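You operate a simulated robot arm through the tools that you are given. There is no shell and no other tool. Be economical: measure what you need, move in short steps, check, and stop when the job is done.

You run a simulated robot arm. Do the job below in one go: nothing can be reset, and whatever is moved stays where it is left.

JOB
Lock the turntable, sponge the soil off it and stand the white bowl there.
Fine: pink sponge, back where it lay. What is to be rubbed or washed off counts as gone when no trace of it is left.

The check looks at the end state, three seconds after you hand in, the way a careful person would. Anything else that was tipped, shoved, dropped, spilled or broken makes it a failure.

ROBOT AND FRAMES
A 5-joint arm with a two-finger parallel gripper on a trunk, on a base that drives. Base frame: it is fixed to the floor where the robot stands at the start and does not move with it; the origin is under the middle of the robot, x ahead of it, y to its left, z up; the surface under the hand at the start is at about z = 0.8. Units: m, rad, N and s.
It reaches about 1.134 m from its shoulder. Its first joint turns from -2.601 to 2.601 rad. Places, roughly: top of the turntable [0.7, -0.2, 0.8]; turntable [0.7, -0.2, 0.8]; yellow catch [0.5, 0, 0.9]. Payload 1.57 kg.
The TCP is the grasp point between the finger pads, 0.03 m short of the fingertips. In the tool frame z runs along the fingers and y along their closing line. Largest opening 0.11 m; finger width 0.024, thickness 0.012; the body of the gripper, 0.048 by 0.112 m, starts 0.078 m behind the TCP.
Orientation is told as [roll, pitch, yaw] about the base's x, y, z axes, in that order, counted from this pose: with the fingers straight down and closing along the base's y, the tool's x points along the base's -x, its y along +y and its z along -z.

CONTROLS
- The arm moves only by the tool drive_tool. Its argument "plan" is text: rows parted by semicolons, each of 7 numbers parted by spaces: the shift along the tool's x, y, z in m, then the turn, a rotation vector about the tool's x, y, z in rad, then the opening in per cent of the stroke, from 0 (shut) to 100 (fully open). In form: x y z wx wy wz hand; .... A call has 1 to 20 rows; each row shifts and turns the commanded pose from where the row before left it, along the tool's axes as they then stand. Rows are played at 5 a second. More than 0.05 m and 0.15 rad between two rows, or a gripper value outside its range, and nothing of the call is played. Where a pose cannot be reached the arm comes as near as it can. A force on the tool above 60 N (or 10 N above the force at the start of the call, whichever is more), or a blocked arm, ends the call early, and 0.2 s more pass. The fingers move at their own pace (about 0.072 m/s each) and stop on an object; they squeeze with about 41 N. The grip force told is the motor's: it shows also when the fingers shut on nothing. Time passes only in rows, and 0.2 s behind the last, so rows that do not move let the fingers close. It gives the time, the measured TCP pose, the force on the tool (base axes), the opening and the grip force at its end, in the units of the frame above (readings bear some noise), with the torque about the TCP (base axes, N m) and any sound that the robot's microphone picked up, and new pictures: "views" is both (left out), scene, wrist or none.
- Cameras (640 x 400 px; columns grow to the right, rows downward): "scene" is now at [0.0207, 0.17, 1.8273]; the picture's right is [-0.11, -0.99, 0.00], its down [-0.84, 0.10, -0.53] and it looks along [0.52, -0.06, -0.85] (base axes); focal length 263 px, centre (320, 200). "wrist" rides on the gripper at [0.07, 0.016, -0.141] in the tool frame; the picture's right is [-0.23, 0.97, 0.00], its down [-0.86, -0.20, -0.48] and it looks along [-0.47, -0.11, 0.88] (tool axes); focal length 222 px, centre (320, 200). There is no depth. A picture from a camera that has moved, and an enlarged one, comes with that camera's place and axes in the base frame and with its lens. The place of the scene camera against the robot may be out by one fixed shift of up to 0.018 m in any direction.
- slide_trunk(by): slides the trunk up (or, below 0, down) by that many m; the arm and the scene camera ride with it, the base frame stays. It gives what a move gives, with no picture.
- drive_base(legs): drives the robot by 1 to 6 legs, each [ahead, turn to the left] in m and rad, along the robot's own axes; the way and the turn of a leg run together, so that a leg with both is an arc; at most 1.5 m and 3.142 rad a leg. The arm and the cameras ride along, it lands a little off, and it stops where it bumps. It gives what a move gives, and a new picture of the scene camera.
- aim_head(pan, tilt): turns the head with the scene camera to pan (to the left, within 2.705 rad either way) and tilt (down, from -0.506 to 1.204), counted from straight ahead of the robot. It gives what a move gives, and a new picture of the scene camera.
- enlarge(camera, box): a new picture of the part [left, top, right, bottom] of that camera's present view, enlarged. The clock stands still meanwhile.
- sign_off(): hands the job in; it is judged then, once.

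Work in short steps. Places have to be worked out from the pictures, the camera data and where the tool is seen: move nearer, look again, correct. Check each grasp and each placing, and mend what went wrong. You have 120 turns and 260 pictures in all, those below and enlarged ones among them. Open the gripper and draw the arm clear of the work before you hand the job in, unless the task says otherwise; then end with one line.

The tools are called as name(argument=value, ...) on one line, values as JSON. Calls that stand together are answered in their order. drive_tool: Moves the arm, as the interface text tells. Its arguments: {"type":"object","properties":{"plan":{"type":"string"},"views":{"type":"string","enum":["both","scene","wrist","none"]}},"required":["plan"]} The other tools are called the same way: slide_trunk (by) slides the trunk up or down; drive_base (legs) drives the base; aim_head (pan, tilt) turns the head that bears the scene camera; enlarge (camera, box) takes an enlarged picture of a part of a camera's view; sign_off () hands the job in.

At the start:

```text
clock: 0.0
tcp_pos: [0.6616, 0.1756, 1.1154]
ee_rot: [0.001, 0.001, -0.011]
contact_force: [-0.3, -1.4, 1.1]
wrist_torque: [0.02, 0.02, 0.0]
grip_width: 0.1099
grip_force: 0.1
trunk travel left (down, up): [-0.848, 0.122]
robot x, y, heading: [-0.0014, 0.0176, 0.001]
head pan, tilt: [-0.117, 1.016]
```

scene: 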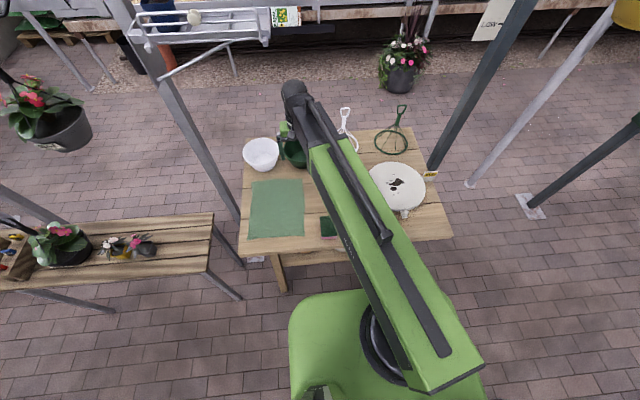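
wrist: 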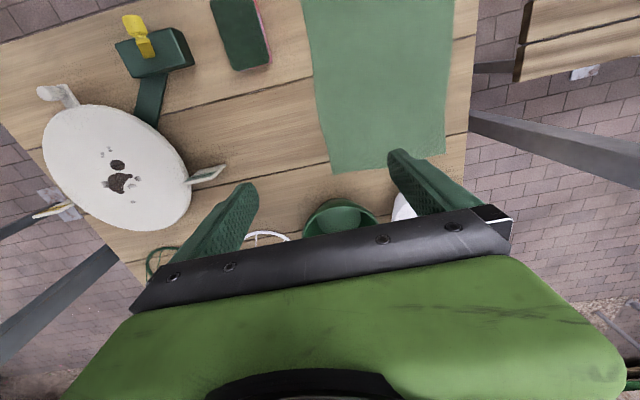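

I start by looking more closely at the table in both views.

enlarge(camera="scene", box=[230, 90, 470, 260])

enlarge(camera="wrist", box=[20, 0, 300, 240])

```text
2.35 times, centred on (350, 175) of scene
camera zoom: at [0.0207, 0.17, 1.8273], right [-0.11, -0.99, 0.0], down [-0.84, 0.1, -0.53], along [0.52, -0.06, -0.85], focal length 618 px, centre (249, 259)
```

zoom: 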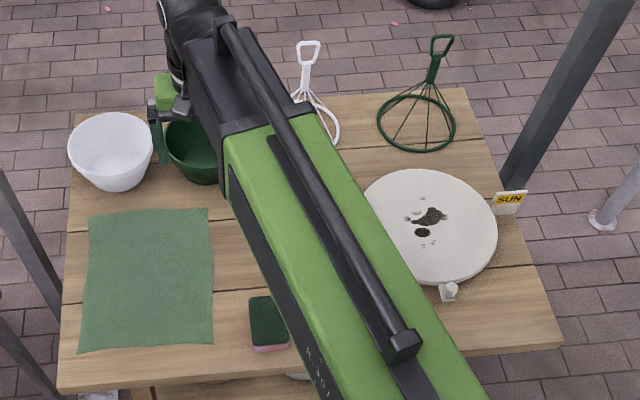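

```text
1.67 times, centred on (160, 120) of wrist
camera zoom: at [0.5927, 0.1946, 1.2571], right [0.24, 0.97, 0.0], down [0.85, -0.21, 0.48], along [0.47, -0.11, -0.88], focal length 370 px, centre (587, 333)
```

zoom: 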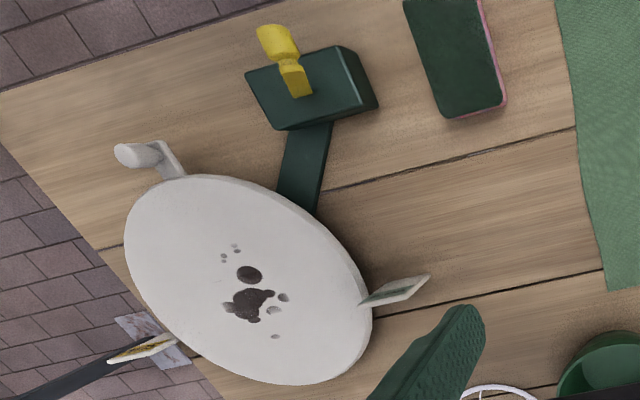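

The catch looks like a yellow lever on a green box near (0.49, -0.02, 0.9), and the sponge lies near (0.50, 0.09). I pull the hand back to look at the sponge and lever from the front.

drive_tool(plan="0.05 -0.02 0 0 0 0 100; 0.05 -0.02 0 0 0 0 100; 0.05 -0.02 0 0 0 0 100; 0.05 -0.02 0 0 0 0 100; 0.05 -0.02 0 0 0 0 100; 0 0 0 0 0 0 100")

```text
refused: row 1 steps farther than a row can; nothing moved
```

That step was slightly too long per row, so I use smaller ones.

drive_tool(plan="0.04 -0.015 0 0 0 0 100; 0.04 -0.015 0 0 0 0 100; 0.04 -0.015 0 0 0 0 100; 0.04 -0.015 0 0 0 0 100; 0.04 -0.015 0 0 0 0 100; 0.04 -0.015 0 0 0 0 100; 0 0 0 0 0 0 100")

```text
clock: 1.6
tcp_pos: [0.5619, 0.1266, 1.1146]
ee_rot: [-0.001, 0.002, -0.01]
contact_force: [-0.8, -0.3, -0.2]
wrist_torque: [-0.01, 0.03, -0.03]
grip_width: 0.1098
grip_force: 0.0
out of reach, approached as far as the arm can: row 3, 4, 5, 6
trunk travel left (down, up): [-0.848, 0.122]
robot x, y, heading: [-0.0009, 0.0175, 0.004]
head pan, tilt: [-0.117, 1.016]
camera scene: at [0.0207, 0.1699, 1.8273], right [-0.11, -0.99, 0.0], down [-0.84, 0.1, -0.53], along [0.52, -0.06, -0.85], focal length 263 px, centre (320, 200)
camera wrist: at [0.4934, 0.1448, 1.2572], right [0.24, 0.97, 0.0], down [0.85, -0.21, 0.48], along [0.46, -0.11, -0.88], focal length 222 px, centre (320, 200)
```

scene: 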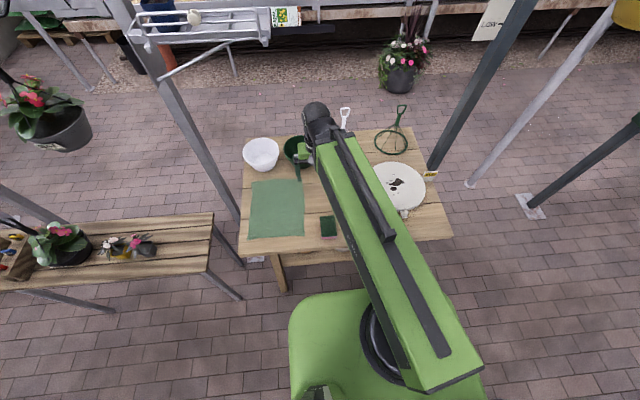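
wrist: 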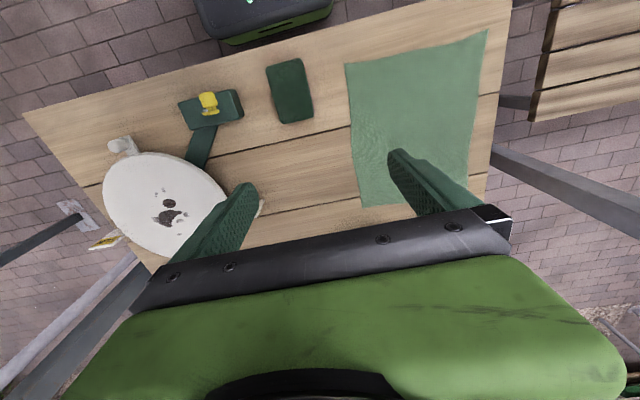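

The hand can't come nearer than x≈0.56 here, so I back the base up by 0.2 m.

drive_base(legs=[[-0.2, 0]])

drive_tool(plan="0 0 0 0 0 0 100", views="wrist")

```text
clock: 3.2
tcp_pos: [0.3624, 0.127, 1.115]
ee_rot: [0.0, -0.002, -0.011]
contact_force: [0.1, -0.3, 0.7]
wrist_torque: [0.0, -0.03, -0.03]
grip_width: 0.1101
grip_force: 0.0
trunk travel left (down, up): [-0.848, 0.122]
robot x, y, heading: [-0.1958, 0.0182, 0.003]
head pan, tilt: [-0.117, 1.016]
camera scene: at [-0.1805, 0.1697, 1.8274], right [-0.11, -0.99, 0.0], down [-0.84, 0.1, -0.53], along [0.53, -0.06, -0.85], focal length 263 px, centre (320, 200)
```

scene: 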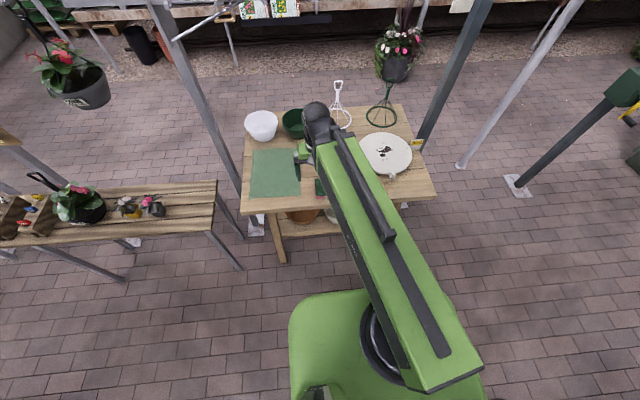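

```text
clock: 3.6
tcp_pos: [0.3635, 0.1271, 1.1156]
ee_rot: [0.0, 0.003, -0.011]
contact_force: [0.2, -0.3, 1.0]
wrist_torque: [-0.01, -0.04, 0.04]
grip_width: 0.1102
grip_force: 0.1
trunk travel left (down, up): [-0.848, 0.122]
robot x, y, heading: [-0.1957, 0.0186, 0.001]
head pan, tilt: [-0.117, 1.016]
camera wrist: at [0.2938, 0.1446, 1.2574], right [0.24, 0.97, 0.0], down [0.85, -0.21, 0.48], along [0.46, -0.11, -0.88], focal length 222 px, centre (320, 200)
```

wrist: 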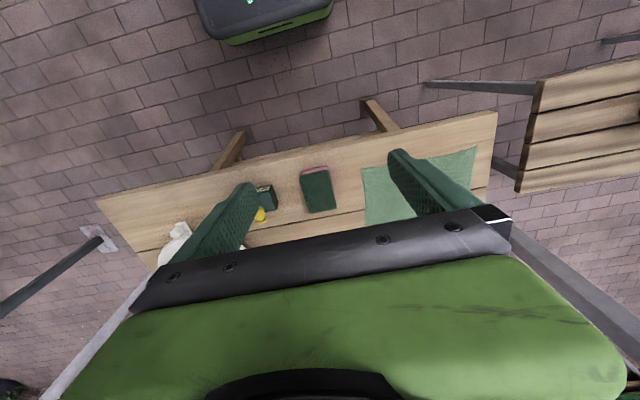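

Now I move over the lever to look at it from straight above.

drive_tool(plan="-0.03 -0.03 0.015 0 0 0 100; -0.03 -0.03 0.015 0 0 0 100; -0.03 -0.03 0.015 0 0 0 100; -0.03 -0.03 0.015 0 0 0 50; -0.03 -0.03 0.015 0 0 0 0; -0.015 -0.015 0.015 0 0 0 0; 0 0 0 0 0 0 0; 0 0 0 0 0 0 0")

```text
clock: 5.4
tcp_pos: [0.5269, -0.0405, 1.1136]
ee_rot: [0.0, 0.002, -0.008]
contact_force: [0.7, 0.2, -1.2]
wrist_torque: [-0.02, 0.01, 0.01]
grip_width: 0.0
grip_force: 21.4
out of reach, approached as far as the arm can: row 1, 2, 3, 4, 5, 6
trunk travel left (down, up): [-0.848, 0.122]
robot x, y, heading: [-0.2012, 0.0204, 0.004]
head pan, tilt: [-0.117, 1.016]
camera scene: at [-0.1782, 0.1697, 1.8273], right [-0.11, -0.99, 0.0], down [-0.84, 0.1, -0.53], along [0.52, -0.06, -0.85], focal length 263 px, centre (320, 200)
camera wrist: at [0.4576, -0.0221, 1.2572], right [0.24, 0.97, 0.0], down [0.85, -0.21, 0.48], along [0.46, -0.11, -0.88], focal length 222 px, centre (320, 200)
```

scene: 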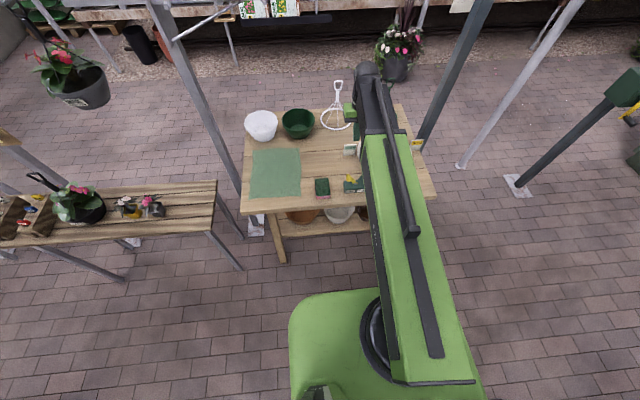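
wrist: 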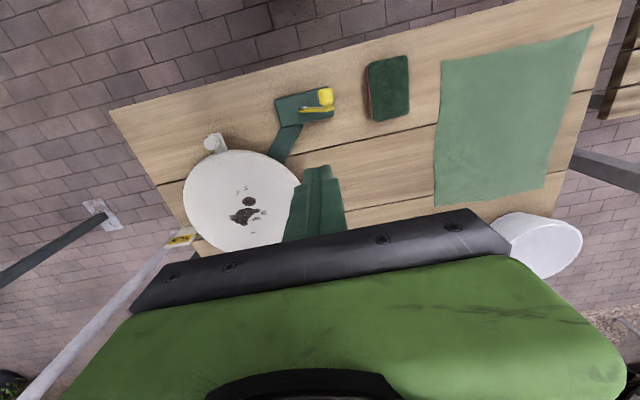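

Lowering is limited at this trunk height, so I'll use the trunk. First a close-up of the lever.

enlarge(camera="wrist", box=[170, 40, 430, 260])

slide_trunk(by=-0.1)

enlarge(camera="wrist", box=[170, 0, 430, 220])

enlarge(camera="scene", box=[230, 80, 450, 230])

```text
1.82 times, centred on (300, 150) of wrist
camera zoom: at [0.4576, -0.0221, 1.2572], right [0.24, 0.97, 0.0], down [0.85, -0.21, 0.48], along [0.46, -0.11, -0.88], focal length 404 px, centre (356, 291)
```

zoom: 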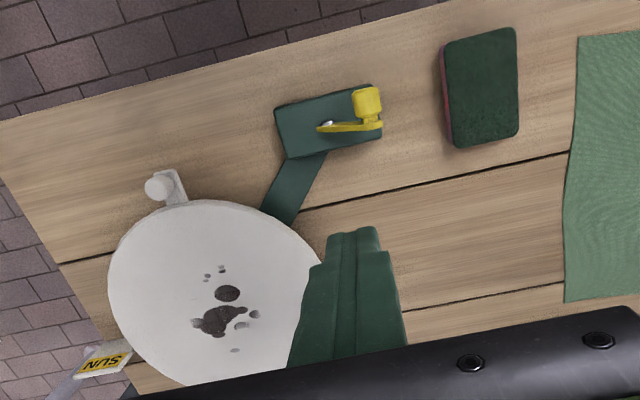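

```text
clock: 6.7
tcp_pos: [0.5258, -0.0388, 1.015]
ee_rot: [0.0, 0.002, -0.009]
contact_force: [0.4, 0.0, 1.4]
wrist_torque: [0.05, -0.01, 0.0]
grip_width: 0.0
grip_force: 21.2
trunk travel left (down, up): [-0.748, 0.222]
robot x, y, heading: [-0.1966, 0.0191, 0.0]
head pan, tilt: [-0.117, 1.016]
```

```text
1.82 times, centred on (300, 110) of wrist
camera zoom: at [0.4575, -0.022, 1.1572], right [0.24, 0.97, 0.0], down [0.85, -0.21, 0.48], along [0.46, -0.11, -0.88], focal length 404 px, centre (356, 364)
```

zoom: 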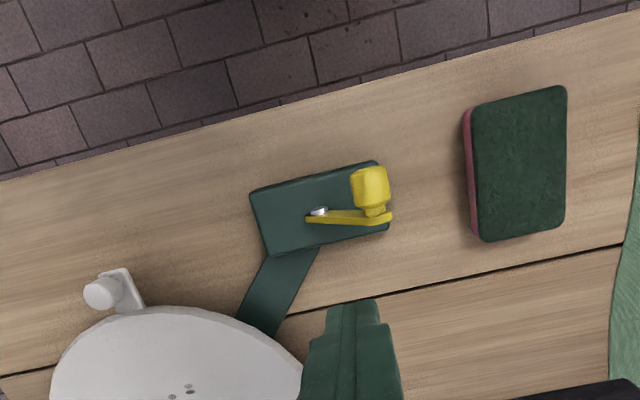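

```text
2.67 times, centred on (340, 155) of scene
camera zoom: at [-0.1783, 0.1697, 1.7274], right [-0.11, -0.99, 0.0], down [-0.84, 0.1, -0.53], along [0.52, -0.06, -0.85], focal length 701 px, centre (267, 320)
```

zoom: 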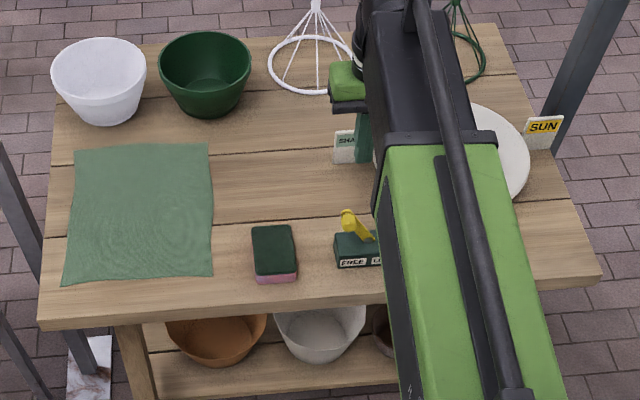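

The lever leans to the left over a label that reads "FREE". I swing the hand left so the scene camera can read the labels.

drive_tool(plan="-0.02 0.045 0 0 0 0 0; -0.02 0.045 0 0 0 0 0; -0.02 0.045 0 0 0 0 0; -0.02 0.045 0 0 0 0 0; -0.02 0.045 0 0 0 0 0; 0 0.045 0 0 0 0 0; 0 0.045 0 0 0 0 0; 0 0 0 0 0 0 0", views="none")

enlarge(camera="scene", box=[300, 130, 400, 195])

enlarge(camera="scene", box=[230, 70, 450, 220])

```text
clock: 8.5
tcp_pos: [0.6284, 0.2754, 1.0149]
ee_rot: [0.0, 0.002, -0.011]
contact_force: [-0.9, 0.3, 0.1]
wrist_torque: [0.0, 0.02, 0.02]
grip_width: 0.0
grip_force: 21.6
trunk travel left (down, up): [-0.748, 0.222]
robot x, y, heading: [-0.197, 0.0167, 0.003]
head pan, tilt: [-0.117, 1.016]
```

```text
6.15 times, centred on (350, 162) of scene
camera zoom: at [-0.1782, 0.1697, 1.7273], right [-0.12, -0.99, 0.0], down [-0.84, 0.1, -0.53], along [0.52, -0.06, -0.85], focal length 1618 px, centre (135, 431)
```

zoom: 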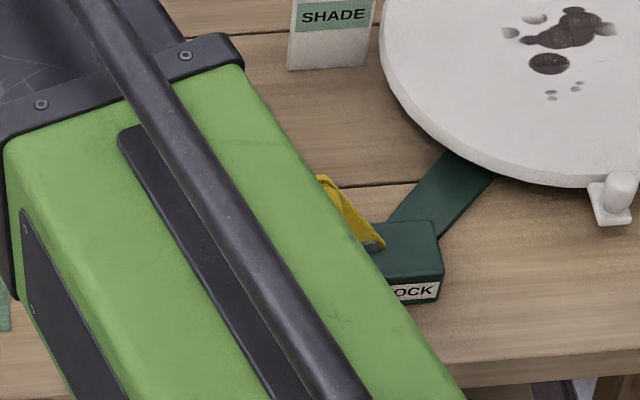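

```text
2.67 times, centred on (340, 145) of scene
camera zoom: at [-0.1782, 0.1697, 1.7273], right [-0.12, -0.99, 0.0], down [-0.84, 0.1, -0.53], along [0.52, -0.06, -0.85], focal length 701 px, centre (267, 347)
```

zoom: 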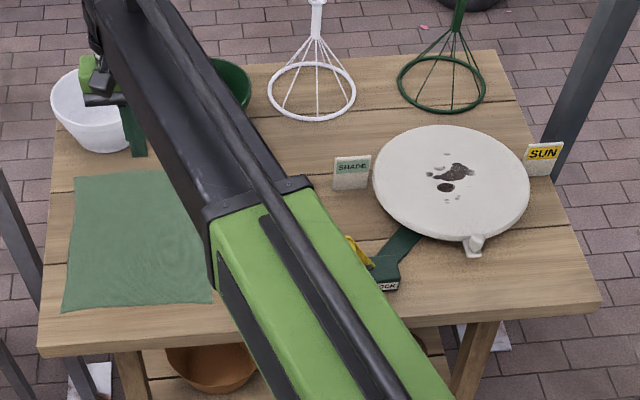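

The labels confirm FREE on the left and LOCK on the right. I bring the closed fingers to just left of the lever, then lower the trunk.

drive_tool(plan="0.0243 -0.034 0 0 0 0 0; 0.0243 -0.034 0 0 0 0 0; 0.0243 -0.034 0 0 0 0 0; 0.0243 -0.034 0 0 0 0 0; 0.0243 -0.034 0 0 0 0 0; 0.0243 -0.034 0 0 0 0 0; 0 0 0 0 0 0 0", views="none")

slide_trunk(by=-0.08)

enlarge(camera="wrist", box=[120, 0, 440, 240])

enlarge(camera="scene", box=[280, 80, 400, 190])

```text
clock: 10.1
tcp_pos: [0.4825, 0.0711, 1.0165]
ee_rot: [0.0, 0.0, -0.007]
contact_force: [0.2, 0.2, -0.3]
wrist_torque: [-0.01, -0.01, 0.01]
grip_width: 0.0001
grip_force: 21.1
trunk travel left (down, up): [-0.748, 0.222]
robot x, y, heading: [-0.1978, 0.0162, 0.002]
head pan, tilt: [-0.117, 1.016]
```

```text
clock: 11.3
tcp_pos: [0.4818, 0.0716, 0.9353]
ee_rot: [0.0, 0.0, -0.01]
contact_force: [0.4, -0.5, 0.1]
wrist_torque: [0.01, -0.02, -0.02]
grip_width: 0.0
grip_force: 20.9
trunk travel left (down, up): [-0.668, 0.302]
robot x, y, heading: [-0.1991, 0.0181, 0.003]
head pan, tilt: [-0.117, 1.016]
```

```text
1.67 times, centred on (280, 120) of wrist
camera zoom: at [0.4131, 0.0886, 1.0772], right [0.24, 0.97, 0.0], down [0.85, -0.21, 0.48], along [0.46, -0.11, -0.88], focal length 370 px, centre (387, 333)
```

zoom: 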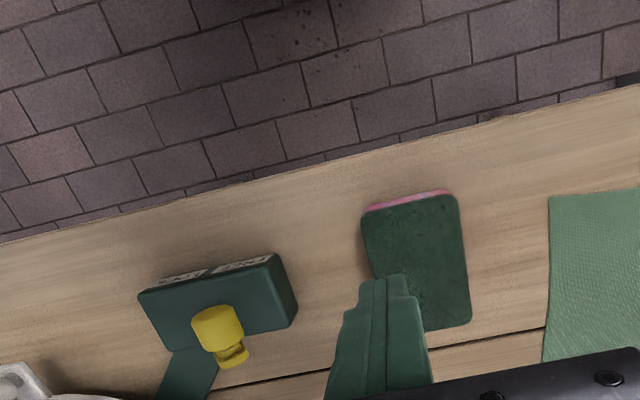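

```text
3.64 times, centred on (340, 135) of scene
camera zoom: at [-0.1783, 0.1697, 1.6474], right [-0.11, -0.99, 0.0], down [-0.84, 0.1, -0.53], along [0.52, -0.06, -0.85], focal length 956 px, centre (247, 436)
```

zoom: 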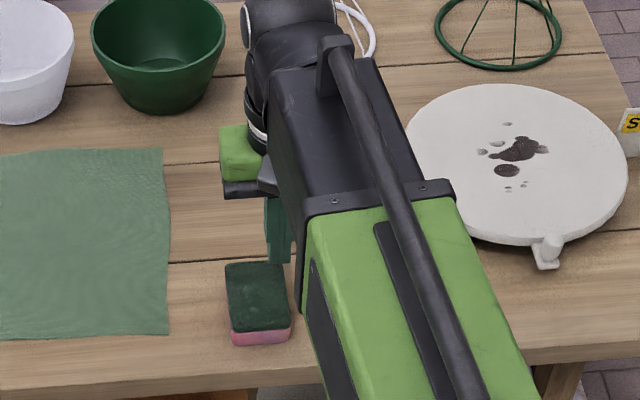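

The knob triangulates to about (0.48, -0.02, 0.904), with the fingers to its left. I lower 2 cm and sweep right against it.

slide_trunk(by=-0.022)

drive_tool(plan="0 -0.03 0 0 0 0 0; 0 -0.02 0 0 0 0 0; 0 -0.02 0 0 0 0 0; 0 -0.02 0 0 0 0 0; 0 -0.02 0 0 0 0 0; 0 -0.02 0 0 0 0 0; 0 0 0 0 0 0 0")

```text
clock: 12.0
tcp_pos: [0.4825, 0.0722, 0.9134]
ee_rot: [0.0, 0.002, -0.009]
contact_force: [0.0, -0.5, -0.3]
wrist_torque: [0.02, 0.04, 0.03]
grip_width: 0.0
grip_force: 21.3
trunk travel left (down, up): [-0.646, 0.324]
robot x, y, heading: [-0.1989, 0.0191, 0.004]
head pan, tilt: [-0.117, 1.016]
```

```text
clock: 13.6
tcp_pos: [0.4812, -0.0585, 0.914]
ee_rot: [-0.001, 0.002, -0.011]
contact_force: [0.7, 0.1, -0.8]
wrist_torque: [0.01, 0.02, 0.01]
grip_width: 0.0
grip_force: 22.0
trunk travel left (down, up): [-0.646, 0.324]
robot x, y, heading: [-0.1994, 0.0186, 0.004]
head pan, tilt: [-0.117, 1.016]
camera scene: at [-0.1778, 0.1697, 1.6252], right [-0.11, -0.99, 0.0], down [-0.84, 0.1, -0.53], along [0.52, -0.06, -0.85], focal length 263 px, centre (320, 200)
camera wrist: at [0.4122, -0.0414, 1.0548], right [0.24, 0.97, 0.0], down [0.85, -0.21, 0.48], along [0.46, -0.11, -0.88], focal length 222 px, centre (320, 200)
```

scene: 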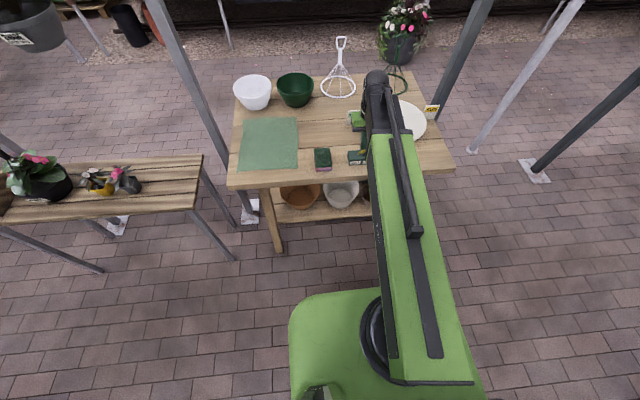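
wrist: 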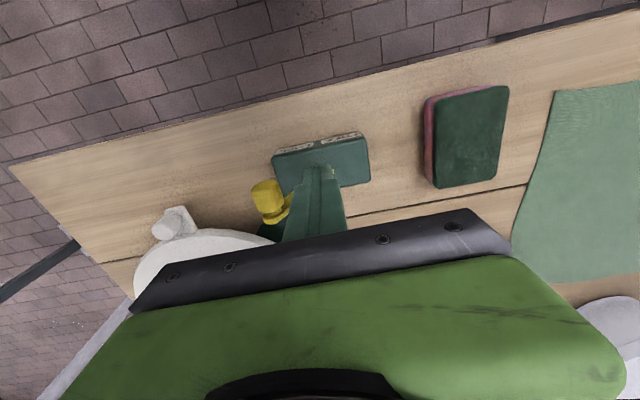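

The knob now sits near y≈-0.10, mirrored about the pivot, so the lever has snapped to LOCK. I back off and look.

drive_tool(plan="0 0.03 0 0 0 0 0; 0 0.04 0 0 0 0 0; 0 0.04 -0.02 0 0 0 0; 0 0.02 -0.03 0 0 0 0; 0 0 0 0 0 0 0", views="none")

enlarge(camera="wrist", box=[40, 0, 440, 250])

```text
clock: 14.8
tcp_pos: [0.4821, 0.0712, 0.9137]
ee_rot: [0.0, 0.001, -0.013]
contact_force: [-0.2, -0.3, -0.2]
wrist_torque: [-0.01, 0.0, -0.02]
grip_width: 0.0001
grip_force: 21.1
out of reach, approached as far as the arm can: row 3, 4
trunk travel left (down, up): [-0.646, 0.324]
robot x, y, heading: [-0.1998, 0.0131, 0.002]
head pan, tilt: [-0.117, 1.016]
```

```text
1.60 times, centred on (240, 125) of wrist
camera zoom: at [0.4132, 0.089, 1.0552], right [0.24, 0.97, 0.0], down [0.85, -0.21, 0.48], along [0.46, -0.11, -0.88], focal length 355 px, centre (448, 320)
```

zoom: 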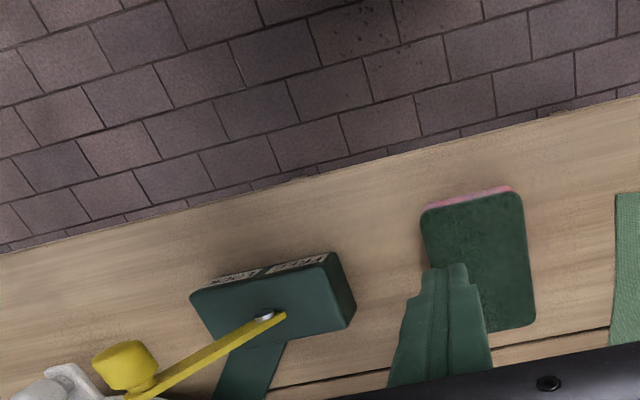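

The catch is locked. The arm seems not to change height by itself; I test a small pure vertical move.

drive_tool(plan="0 0 -0.02 0 0 0 0; 0 0 -0.02 0 0 0 0; 0 0 0 0 0 0 0", views="none")

```text
clock: 15.6
tcp_pos: [0.4815, 0.0711, 0.9132]
ee_rot: [0.0, 0.002, -0.011]
contact_force: [0.3, 0.2, 1.2]
wrist_torque: [-0.01, 0.0, 0.03]
grip_width: 0.0003
grip_force: 21.3
out of reach, approached as far as the arm can: row 1, 2
trunk travel left (down, up): [-0.646, 0.324]
robot x, y, heading: [-0.1999, 0.0161, 0.002]
head pan, tilt: [-0.117, 1.016]
```

Height is governed by the trunk alone. The sponge triangulates to centre (0.497, 0.086), top z≈0.841, about 0.09×0.064. I open over it and lower the trunk.

drive_tool(plan="-0.0155 0.0145 0 0 0 0 60; 0 0 0 0 0 0 100; 0 0 0 0 0 0 100; 0 0 0 0 0 0 100; 0 0 0 0 0 0 100", views="none")

slide_trunk(by=-0.04)

enlarge(camera="wrist", box=[120, 20, 520, 270])

enlarge(camera="scene", box=[270, 100, 390, 190])

```text
clock: 16.8
tcp_pos: [0.4974, 0.0856, 0.9134]
ee_rot: [0.001, 0.002, -0.011]
contact_force: [0.0, -0.1, -0.6]
wrist_torque: [0.01, 0.03, 0.0]
grip_width: 0.1102
grip_force: 0.1
trunk travel left (down, up): [-0.646, 0.324]
robot x, y, heading: [-0.1995, 0.0168, 0.002]
head pan, tilt: [-0.117, 1.016]
```

```text
clock: 17.6
tcp_pos: [0.4972, 0.085, 0.8733]
ee_rot: [0.0, 0.002, -0.01]
contact_force: [0.7, -0.8, 0.6]
wrist_torque: [-0.02, 0.01, 0.01]
grip_width: 0.1102
grip_force: 0.0
trunk travel left (down, up): [-0.606, 0.364]
robot x, y, heading: [-0.2011, 0.0152, -0.001]
head pan, tilt: [-0.117, 1.016]
```

```text
1.60 times, centred on (320, 145) of wrist
camera zoom: at [0.4291, 0.1024, 1.0152], right [0.24, 0.97, 0.0], down [0.85, -0.21, 0.48], along [0.46, -0.11, -0.88], focal length 355 px, centre (320, 288)
```

zoom: 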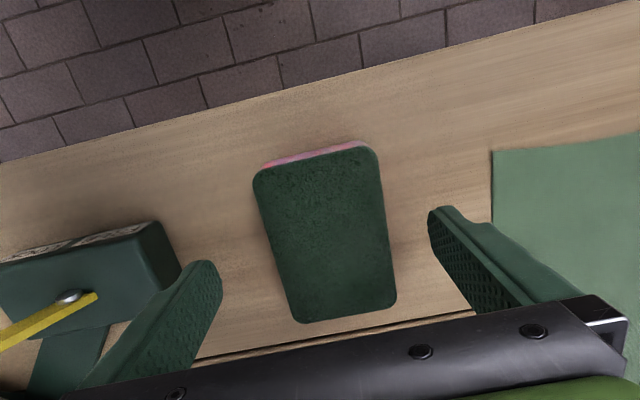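

```text
4.44 times, centred on (330, 145) of scene
camera zoom: at [-0.1783, 0.1697, 1.5853], right [-0.11, -0.99, 0.0], down [-0.84, 0.1, -0.53], along [0.52, -0.06, -0.85], focal length 1168 px, centre (276, 444)
```

zoom: 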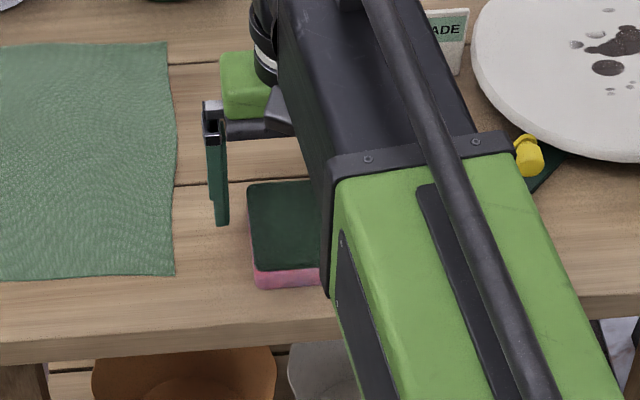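

The sponge sits between the fingers, centred near y≈0.09. I shift 4 mm, lower to TCP z≈0.846 and close.

drive_tool(plan="0 0.005 0 0 0 0 100; 0 0 0 0 0 0 100", views="none")

slide_trunk(by=-0.027)

drive_tool(plan="0 0 0 0 0 0 50; 0 0 0 0 0 0 40; 0 0 0 0 0 0 30; 0 0 0 0 0 0 30; 0 0 0 0 0 0 30")

```text
clock: 18.2
tcp_pos: [0.4977, 0.0898, 0.8733]
ee_rot: [0.001, 0.003, -0.009]
contact_force: [0.6, 0.9, -0.5]
wrist_torque: [0.02, 0.01, 0.04]
grip_width: 0.1101
grip_force: 0.0
trunk travel left (down, up): [-0.606, 0.364]
robot x, y, heading: [-0.1978, 0.0155, 0.004]
head pan, tilt: [-0.117, 1.016]
```

```text
clock: 18.9
tcp_pos: [0.4984, 0.0903, 0.8467]
ee_rot: [0.001, 0.003, -0.01]
contact_force: [0.0, 0.4, 0.4]
wrist_torque: [0.0, 0.0, 0.0]
grip_width: 0.11
grip_force: 0.1
trunk travel left (down, up): [-0.579, 0.391]
robot x, y, heading: [-0.1996, 0.0196, -0.007]
head pan, tilt: [-0.117, 1.016]
```

```text
clock: 20.1
tcp_pos: [0.498, 0.0895, 0.846]
ee_rot: [0.001, 0.002, -0.011]
contact_force: [-0.2, 0.0, 0.5]
wrist_torque: [-0.02, -0.02, -0.01]
grip_width: 0.0624
grip_force: 41.1
trunk travel left (down, up): [-0.579, 0.391]
robot x, y, heading: [-0.2005, 0.0181, 0.001]
head pan, tilt: [-0.117, 1.016]
camera scene: at [-0.1783, 0.1698, 1.5583], right [-0.11, -0.99, 0.0], down [-0.84, 0.1, -0.53], along [0.52, -0.06, -0.85], focal length 263 px, centre (320, 200)
camera wrist: at [0.4291, 0.1075, 0.9882], right [0.24, 0.97, 0.0], down [0.85, -0.21, 0.48], along [0.46, -0.11, -0.88], focal length 222 px, centre (320, 200)
```

scene: 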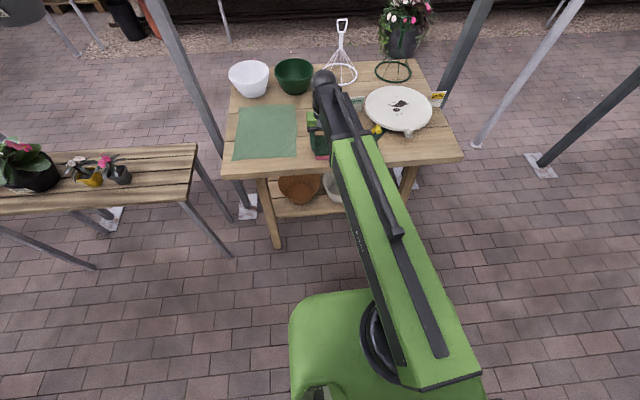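
wrist: 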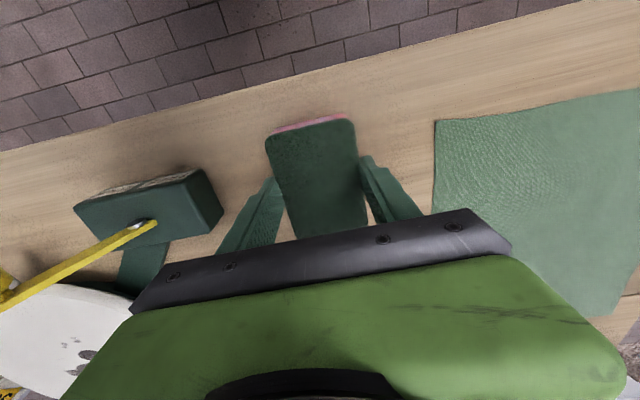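

The sponge is gripped (width 0.062). I record the lie: TCP (0.498, 0.0895, 0.846), and lift with the trunk, then move toward the turntable.

slide_trunk(by=0.16)

drive_tool(plan="-0.03 -0.03 0 0 0 0 30; -0.03 -0.03 0 0 0 0 30; -0.03 -0.03 0 0 0 0 30; -0.03 -0.03 0 0 0 0 30; -0.03 -0.03 0 0 0 0 30; 0 0 0 0 0 0 30")

enlarge(camera="wrist", box=[60, 40, 400, 260])

```text
clock: 22.0
tcp_pos: [0.4976, 0.0893, 1.0066]
ee_rot: [0.0, 0.003, -0.011]
contact_force: [0.1, 0.0, -0.1]
wrist_torque: [-0.02, -0.02, -0.01]
grip_width: 0.0622
grip_force: 40.6
trunk travel left (down, up): [-0.739, 0.231]
robot x, y, heading: [-0.1986, 0.018, -0.002]
head pan, tilt: [-0.117, 1.016]
```

```text
clock: 23.4
tcp_pos: [0.6457, -0.0621, 1.0067]
ee_rot: [-0.002, 0.003, -0.01]
contact_force: [0.4, -0.2, 0.0]
wrist_torque: [-0.04, 0.01, 0.01]
grip_width: 0.0621
grip_force: 41.2
trunk travel left (down, up): [-0.739, 0.231]
robot x, y, heading: [-0.1995, 0.0173, -0.003]
head pan, tilt: [-0.117, 1.016]
camera scene: at [-0.1784, 0.1697, 1.7183], right [-0.11, -0.99, 0.0], down [-0.84, 0.1, -0.53], along [0.52, -0.06, -0.85], focal length 263 px, centre (320, 200)
camera wrist: at [0.5769, -0.0449, 1.1482], right [0.24, 0.97, 0.0], down [0.85, -0.21, 0.48], along [0.46, -0.11, -0.88], focal length 222 px, centre (320, 200)
```

scene: 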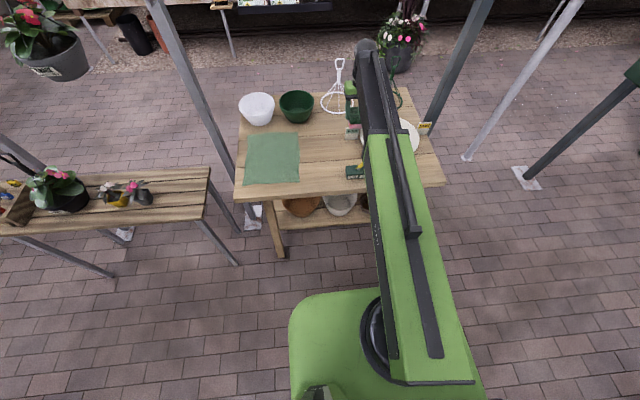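
wrist: 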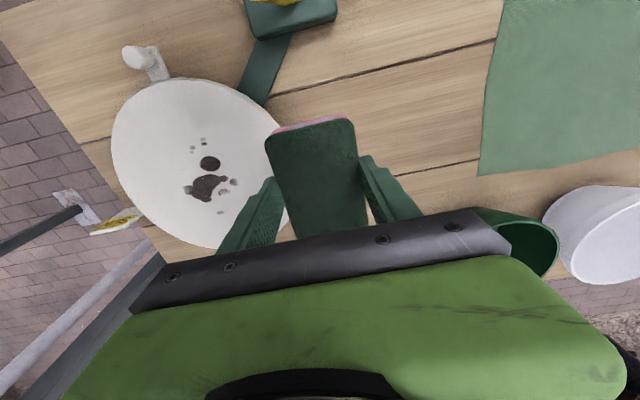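

```text
1.82 times, centred on (230, 150) of wrist
camera zoom: at [0.5769, -0.0449, 1.1482], right [0.24, 0.97, 0.0], down [0.85, -0.21, 0.48], along [0.46, -0.11, -0.88], focal length 404 px, centre (484, 291)
```

zoom: 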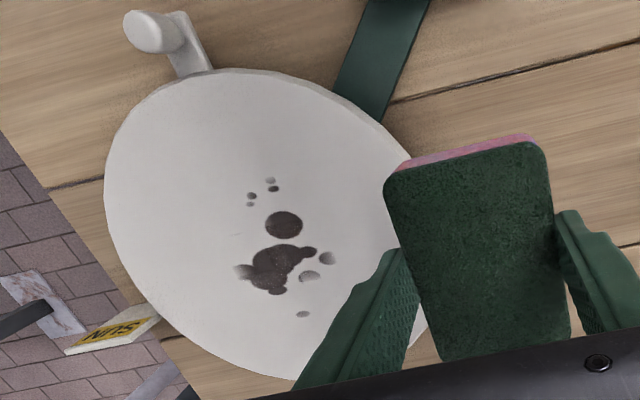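

Soil spans about x 0.60–0.72, y −0.27 to −0.185, with the surface near z≈0.86. I move over its middle and lower toward contact.

drive_tool(plan="-0.004 -0.04 0 0 0 0 30; -0.004 -0.04 0 0 0 0 30; -0.004 -0.04 0 0 0 0 30; -0.004 -0.043 0 0 0 0 30; 0 0 0 0 0 0 30", views="none")

slide_trunk(by=-0.085)

drive_tool(plan="0 0 0 0 0 0 30")

enlarge(camera="scene", box=[320, 60, 460, 170])

```text
clock: 24.6
tcp_pos: [0.6604, -0.2246, 1.0056]
ee_rot: [0.0, 0.001, -0.01]
contact_force: [0.7, -0.5, -0.8]
wrist_torque: [0.01, -0.01, 0.02]
grip_width: 0.0622
grip_force: 41.0
trunk travel left (down, up): [-0.739, 0.231]
robot x, y, heading: [-0.197, 0.0193, -0.001]
head pan, tilt: [-0.117, 1.016]
```

```text
clock: 25.8
tcp_pos: [0.6609, -0.2255, 0.9207]
ee_rot: [-0.001, 0.002, -0.012]
contact_force: [-0.1, 0.0, 0.5]
wrist_torque: [-0.02, 0.0, -0.01]
grip_width: 0.062
grip_force: 41.0
trunk travel left (down, up): [-0.654, 0.316]
robot x, y, heading: [-0.1963, 0.0183, 0.003]
head pan, tilt: [-0.117, 1.016]
```

```text
clock: 26.2
tcp_pos: [0.66, -0.2235, 0.9216]
ee_rot: [0.0, 0.003, -0.01]
contact_force: [0.0, -1.0, 0.0]
wrist_torque: [0.01, 0.02, 0.01]
grip_width: 0.0621
grip_force: 40.9
trunk travel left (down, up): [-0.654, 0.316]
robot x, y, heading: [-0.1981, 0.0185, 0.001]
head pan, tilt: [-0.117, 1.016]
camera scene: at [-0.1782, 0.1697, 1.6334], right [-0.11, -0.99, 0.0], down [-0.84, 0.1, -0.53], along [0.52, -0.06, -0.85], focal length 263 px, centre (320, 200)
camera wrist: at [0.592, -0.2068, 1.0632], right [0.24, 0.97, 0.0], down [0.85, -0.21, 0.48], along [0.46, -0.11, -0.88], focal length 222 px, centre (320, 200)
```

scene: 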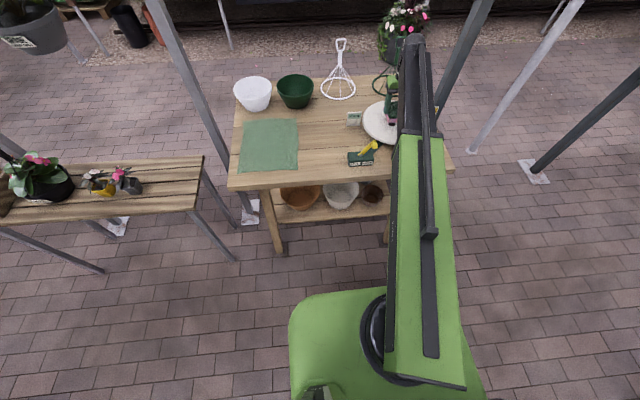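
wrist: 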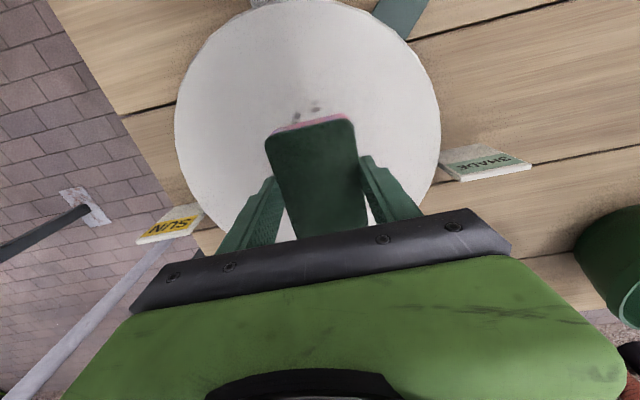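

```text
3.64 times, centred on (390, 115) of scene
camera zoom: at [-0.1782, 0.1697, 1.6334], right [-0.11, -0.99, 0.0], down [-0.84, 0.1, -0.53], along [0.52, -0.06, -0.85], focal length 956 px, centre (66, 509)
```

zoom: 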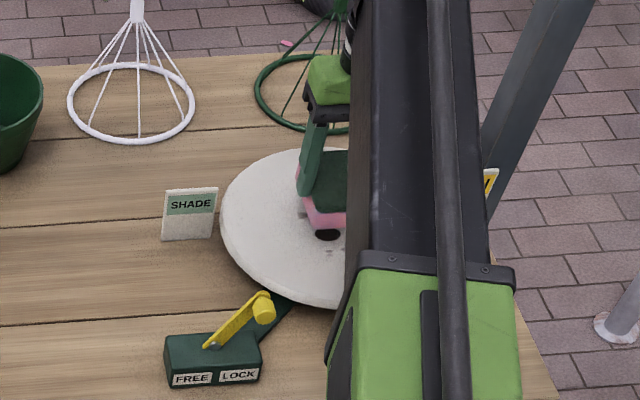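

The catch reads LOCK. The sponge still hovers, so I lower a little at a time to feel contact.

slide_trunk(by=-0.01)

slide_trunk(by=-0.006)

```text
clock: 26.8
tcp_pos: [0.6611, -0.2238, 0.9125]
ee_rot: [0.001, 0.003, -0.01]
contact_force: [-0.3, 0.0, -0.1]
wrist_torque: [0.01, 0.0, 0.01]
grip_width: 0.0622
grip_force: 41.2
trunk travel left (down, up): [-0.644, 0.326]
robot x, y, heading: [-0.2028, 0.0159, 0.005]
head pan, tilt: [-0.117, 1.016]
```

```text
clock: 27.3
tcp_pos: [0.6597, -0.2247, 0.9055]
ee_rot: [0.001, 0.002, -0.011]
contact_force: [-0.6, 0.3, -0.6]
wrist_torque: [0.04, 0.02, 0.01]
grip_width: 0.0625
grip_force: 41.0
trunk travel left (down, up): [-0.638, 0.332]
robot x, y, heading: [-0.2004, 0.019, -0.004]
head pan, tilt: [-0.117, 1.016]
```

No contact yet at 0.9055; I continue down in small steps.

slide_trunk(by=-0.006)

slide_trunk(by=-0.006)

enlarge(camera="scene", box=[350, 70, 440, 150])

```text
clock: 27.9
tcp_pos: [0.6608, -0.2232, 0.8999]
ee_rot: [0.0, 0.002, -0.011]
contact_force: [0.3, 0.5, 0.2]
wrist_torque: [0.0, 0.03, 0.04]
grip_width: 0.0622
grip_force: 41.0
trunk travel left (down, up): [-0.632, 0.338]
robot x, y, heading: [-0.1955, 0.0191, 0.002]
head pan, tilt: [-0.117, 1.016]
```

```text
clock: 28.4
tcp_pos: [0.6607, -0.2241, 0.8928]
ee_rot: [-0.002, 0.0, -0.011]
contact_force: [0.7, -0.3, -0.2]
wrist_torque: [-0.01, -0.01, 0.01]
grip_width: 0.0623
grip_force: 40.7
trunk travel left (down, up): [-0.626, 0.344]
robot x, y, heading: [-0.1988, 0.0154, 0.004]
head pan, tilt: [-0.117, 1.016]
```

```text
5.00 times, centred on (395, 110) of scene
camera zoom: at [-0.1782, 0.1697, 1.6053], right [-0.11, -0.99, 0.0], down [-0.84, 0.1, -0.53], along [0.52, -0.06, -0.85], focal length 1314 px, centre (-55, 650)
```

zoom: 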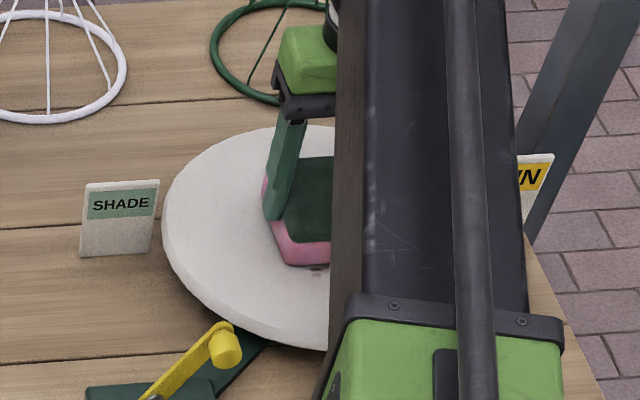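

Close now but still no force; down 5 mm more at a time.

slide_trunk(by=-0.005)

slide_trunk(by=-0.004)

```text
clock: 28.9
tcp_pos: [0.661, -0.2237, 0.8908]
ee_rot: [-0.001, -0.002, -0.011]
contact_force: [9.7, -3.1, 32.7]
wrist_torque: [-0.01, -0.12, 0.02]
grip_width: 0.0623
grip_force: 41.4
trunk travel left (down, up): [-0.621, 0.349]
robot x, y, heading: [-0.1999, 0.0184, 0.001]
head pan, tilt: [-0.117, 1.016]
```

```text
clock: 29.5
tcp_pos: [0.6576, -0.2242, 0.8873]
ee_rot: [-0.002, -0.002, -0.011]
contact_force: [12.1, -4.2, 52.3]
wrist_torque: [-0.18, -0.45, 0.06]
grip_width: 0.0625
grip_force: 41.3
trunk travel left (down, up): [-0.617, 0.353]
robot x, y, heading: [-0.201, 0.0178, 0.004]
head pan, tilt: [-0.117, 1.016]
```

Contact with too much force (52 N), so I ease up 6 mm before rubbing.

slide_trunk(by=0.006)

```text
clock: 30.0
tcp_pos: [0.6604, -0.225, 0.8902]
ee_rot: [0.003, 0.001, -0.011]
contact_force: [0.3, -0.4, 0.0]
wrist_torque: [0.0, 0.02, 0.0]
grip_width: 0.0622
grip_force: 41.4
trunk travel left (down, up): [-0.623, 0.347]
robot x, y, heading: [-0.1997, 0.0162, 0.001]
head pan, tilt: [-0.117, 1.016]
```

slide_trunk(by=-0.003)

```text
clock: 30.5
tcp_pos: [0.6605, -0.2247, 0.8882]
ee_rot: [0.0, -0.001, -0.011]
contact_force: [0.8, -0.3, 9.4]
wrist_torque: [-0.08, -0.15, 0.01]
grip_width: 0.0621
grip_force: 40.7
trunk travel left (down, up): [-0.62, 0.35]
robot x, y, heading: [-0.1994, 0.0148, 0.004]
head pan, tilt: [-0.117, 1.016]
```

Now 9 N contact pressure. I rub back and forth over the soiled area.

drive_tool(plan="0.03 0 0 0 0 0 30; 0.025 0 0 0 0 0 30; -0.04 0 0 0 0 0 30; -0.04 0 0 0 0 0 30; -0.035 0 0 0 0 0 30; 0 -0.035 0 0 0 0 30; 0.04 0 0 0 0 0 30; 0.04 0 0 0 0 0 30; 0.035 0 0 0 0 0 30; 0 0.035 0 0 0 0 30; 0 0.03 0 0 0 0 30; -0.04 0 0 0 0 0 30; -0.04 0 0 0 0 0 30; -0.035 0 0 0 0 0 30; 0 -0.03 0 0 0 0 30; 0.04 0 0 0 0 0 30; 0.02 0 0 0 0 0 30; 0 0 0 0 0 0 30")

```text
clock: 34.3
tcp_pos: [0.6432, -0.2198, 0.8883]
ee_rot: [-0.001, 0.003, -0.011]
contact_force: [-0.4, 1.3, 4.7]
wrist_torque: [0.02, -0.12, 0.02]
grip_width: 0.062
grip_force: 40.7
out of reach, approached as far as the arm can: row 5, 6
trunk travel left (down, up): [-0.62, 0.35]
robot x, y, heading: [-0.1956, 0.0172, 0.005]
head pan, tilt: [-0.117, 1.016]
camera scene: at [-0.1788, 0.17, 1.5992], right [-0.11, -0.99, 0.0], down [-0.84, 0.1, -0.53], along [0.52, -0.06, -0.85], focal length 263 px, centre (320, 200)
camera wrist: at [0.5756, -0.2019, 1.0295], right [0.24, 0.97, 0.0], down [0.85, -0.21, 0.48], along [0.46, -0.11, -0.88], focal length 222 px, centre (320, 200)
```

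scene: 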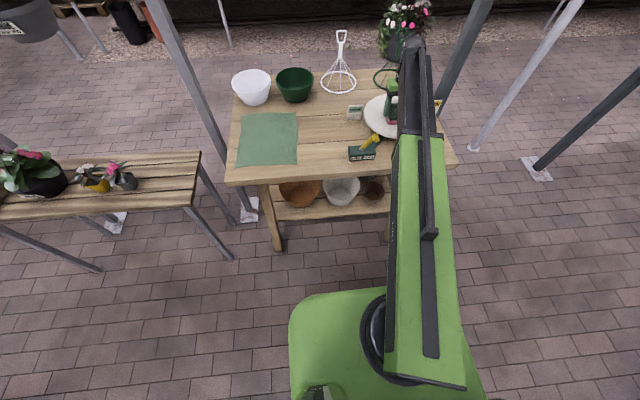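
wrist: 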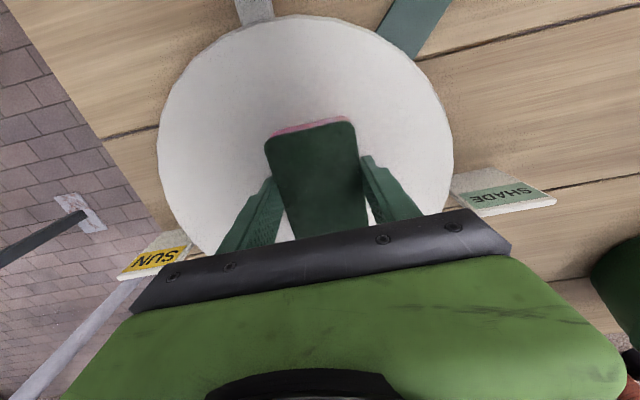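

The visible soil is going. One more set of strokes, across y, before checking.

drive_tool(plan="0.03 0 0 0 0 0 30; 0 -0.04 0 0 0 0 30; 0 0.04 0 0 0 0 30; 0 0.035 0 0 0 0 30; -0.04 0 0 0 0 0 30; 0 -0.04 0 0 0 0 30; 0 -0.04 0 0 0 0 30; -0.03 0 0 0 0 0 30; 0 0.04 0 0 0 0 30; 0 0.04 0 0 0 0 30; -0.02 0 0 0 0 0 30; 0 -0.04 0 0 0 0 30; 0 -0.04 0 0 0 0 30; 0.03 0 0 0 0 0 30; 0 0.04 0 0 0 0 30; 0 0 0 0 0 0 30", views="none")

slide_trunk(by=0.1)

drive_tool(plan="0 0.04 0 0 0 0 30; 0 0.04 0 0 0 0 30; 0 0.04 0 0 0 0 30; 0 0.04 0 0 0 0 30; 0 0 0 0 0 0 30", views="wrist")

enlarge(camera="wrist", box=[60, 30, 340, 260])

```text
clock: 37.7
tcp_pos: [0.6734, -0.2245, 0.8873]
ee_rot: [0.001, 0.002, -0.01]
contact_force: [-1.3, -0.4, 1.6]
wrist_torque: [-0.02, 0.0, 0.0]
grip_width: 0.0624
grip_force: 40.7
trunk travel left (down, up): [-0.62, 0.35]
robot x, y, heading: [-0.2007, 0.0169, -0.0]
head pan, tilt: [-0.117, 1.016]
```

```text
clock: 39.1
tcp_pos: [0.6741, -0.2251, 0.9864]
ee_rot: [0.0, 0.003, -0.009]
contact_force: [-0.4, 0.3, -0.2]
wrist_torque: [-0.01, -0.01, 0.02]
grip_width: 0.0622
grip_force: 40.6
trunk travel left (down, up): [-0.72, 0.25]
robot x, y, heading: [-0.1996, 0.0212, 0.004]
head pan, tilt: [-0.117, 1.016]
```

```text
clock: 40.3
tcp_pos: [0.675, -0.064, 0.9875]
ee_rot: [0.0, 0.001, -0.01]
contact_force: [-0.1, -1.0, 0.4]
wrist_torque: [0.0, -0.02, -0.02]
grip_width: 0.0621
grip_force: 41.0
trunk travel left (down, up): [-0.72, 0.25]
robot x, y, heading: [-0.2, 0.0173, 0.001]
head pan, tilt: [-0.117, 1.016]
camera wrist: at [0.6059, -0.046, 1.1292], right [0.24, 0.97, 0.0], down [0.85, -0.21, 0.48], along [0.46, -0.11, -0.88], focal length 222 px, centre (320, 200)
```

wrist: 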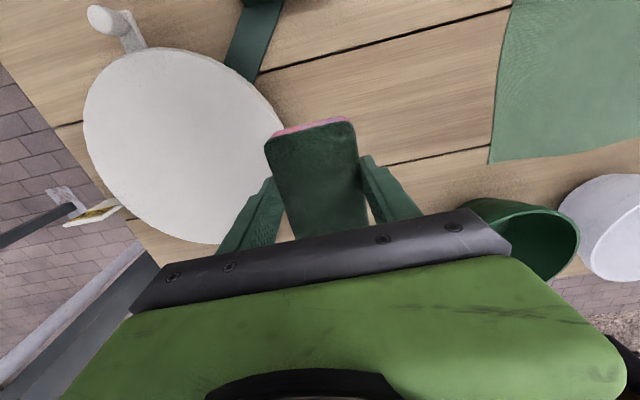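

```text
1.74 times, centred on (200, 145) of wrist
camera zoom: at [0.6059, -0.046, 1.1292], right [0.24, 0.97, 0.0], down [0.85, -0.21, 0.48], along [0.46, -0.11, -0.88], focal length 386 px, centre (529, 296)
```

zoom: 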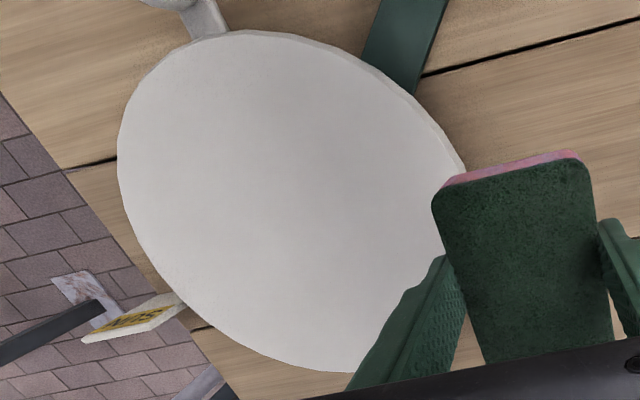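

The disc is clean. I carry the sponge back to where it lay.

drive_tool(plan="0.0354 0.031 0 0 0 0 30; 0.0354 0.031 0 0 0 0 30; 0.0354 0.031 0 0 0 0 30; 0.0354 0.031 0 0 0 0 30; 0.0354 0.031 0 0 0 0 30; 0 0 0 0 0 0 30; 0 0 0 0 0 0 30", views="none")

slide_trunk(by=-0.13)

drive_tool(plan="0 0 0 0 0 0 30", views="wrist")

```text
clock: 41.9
tcp_pos: [0.4998, 0.0915, 0.9872]
ee_rot: [-0.001, 0.002, -0.011]
contact_force: [0.4, 0.2, 0.4]
wrist_torque: [0.02, 0.03, 0.01]
grip_width: 0.0622
grip_force: 40.9
trunk travel left (down, up): [-0.72, 0.25]
robot x, y, heading: [-0.1977, 0.0182, 0.003]
head pan, tilt: [-0.117, 1.016]
```

```text
clock: 43.5
tcp_pos: [0.5004, 0.0908, 0.8587]
ee_rot: [0.0, 0.001, -0.012]
contact_force: [-1.0, -0.5, 0.5]
wrist_torque: [0.0, 0.0, 0.03]
grip_width: 0.0622
grip_force: 41.1
trunk travel left (down, up): [-0.59, 0.38]
robot x, y, heading: [-0.198, 0.0159, 0.0]
head pan, tilt: [-0.117, 1.016]
```

```text
clock: 43.9
tcp_pos: [0.5017, 0.0915, 0.8574]
ee_rot: [0.001, 0.002, -0.009]
contact_force: [0.1, -0.5, 0.2]
wrist_torque: [0.02, 0.01, 0.04]
grip_width: 0.0622
grip_force: 41.0
trunk travel left (down, up): [-0.59, 0.38]
robot x, y, heading: [-0.1991, 0.0175, 0.003]
head pan, tilt: [-0.117, 1.016]
camera wrist: at [0.4315, 0.1093, 0.9992], right [0.24, 0.97, 0.0], down [0.85, -0.21, 0.48], along [0.46, -0.11, -0.88], focal length 222 px, centre (320, 200)
```

wrist: 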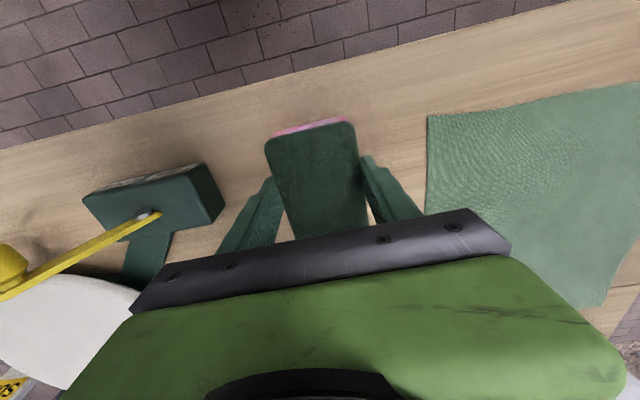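

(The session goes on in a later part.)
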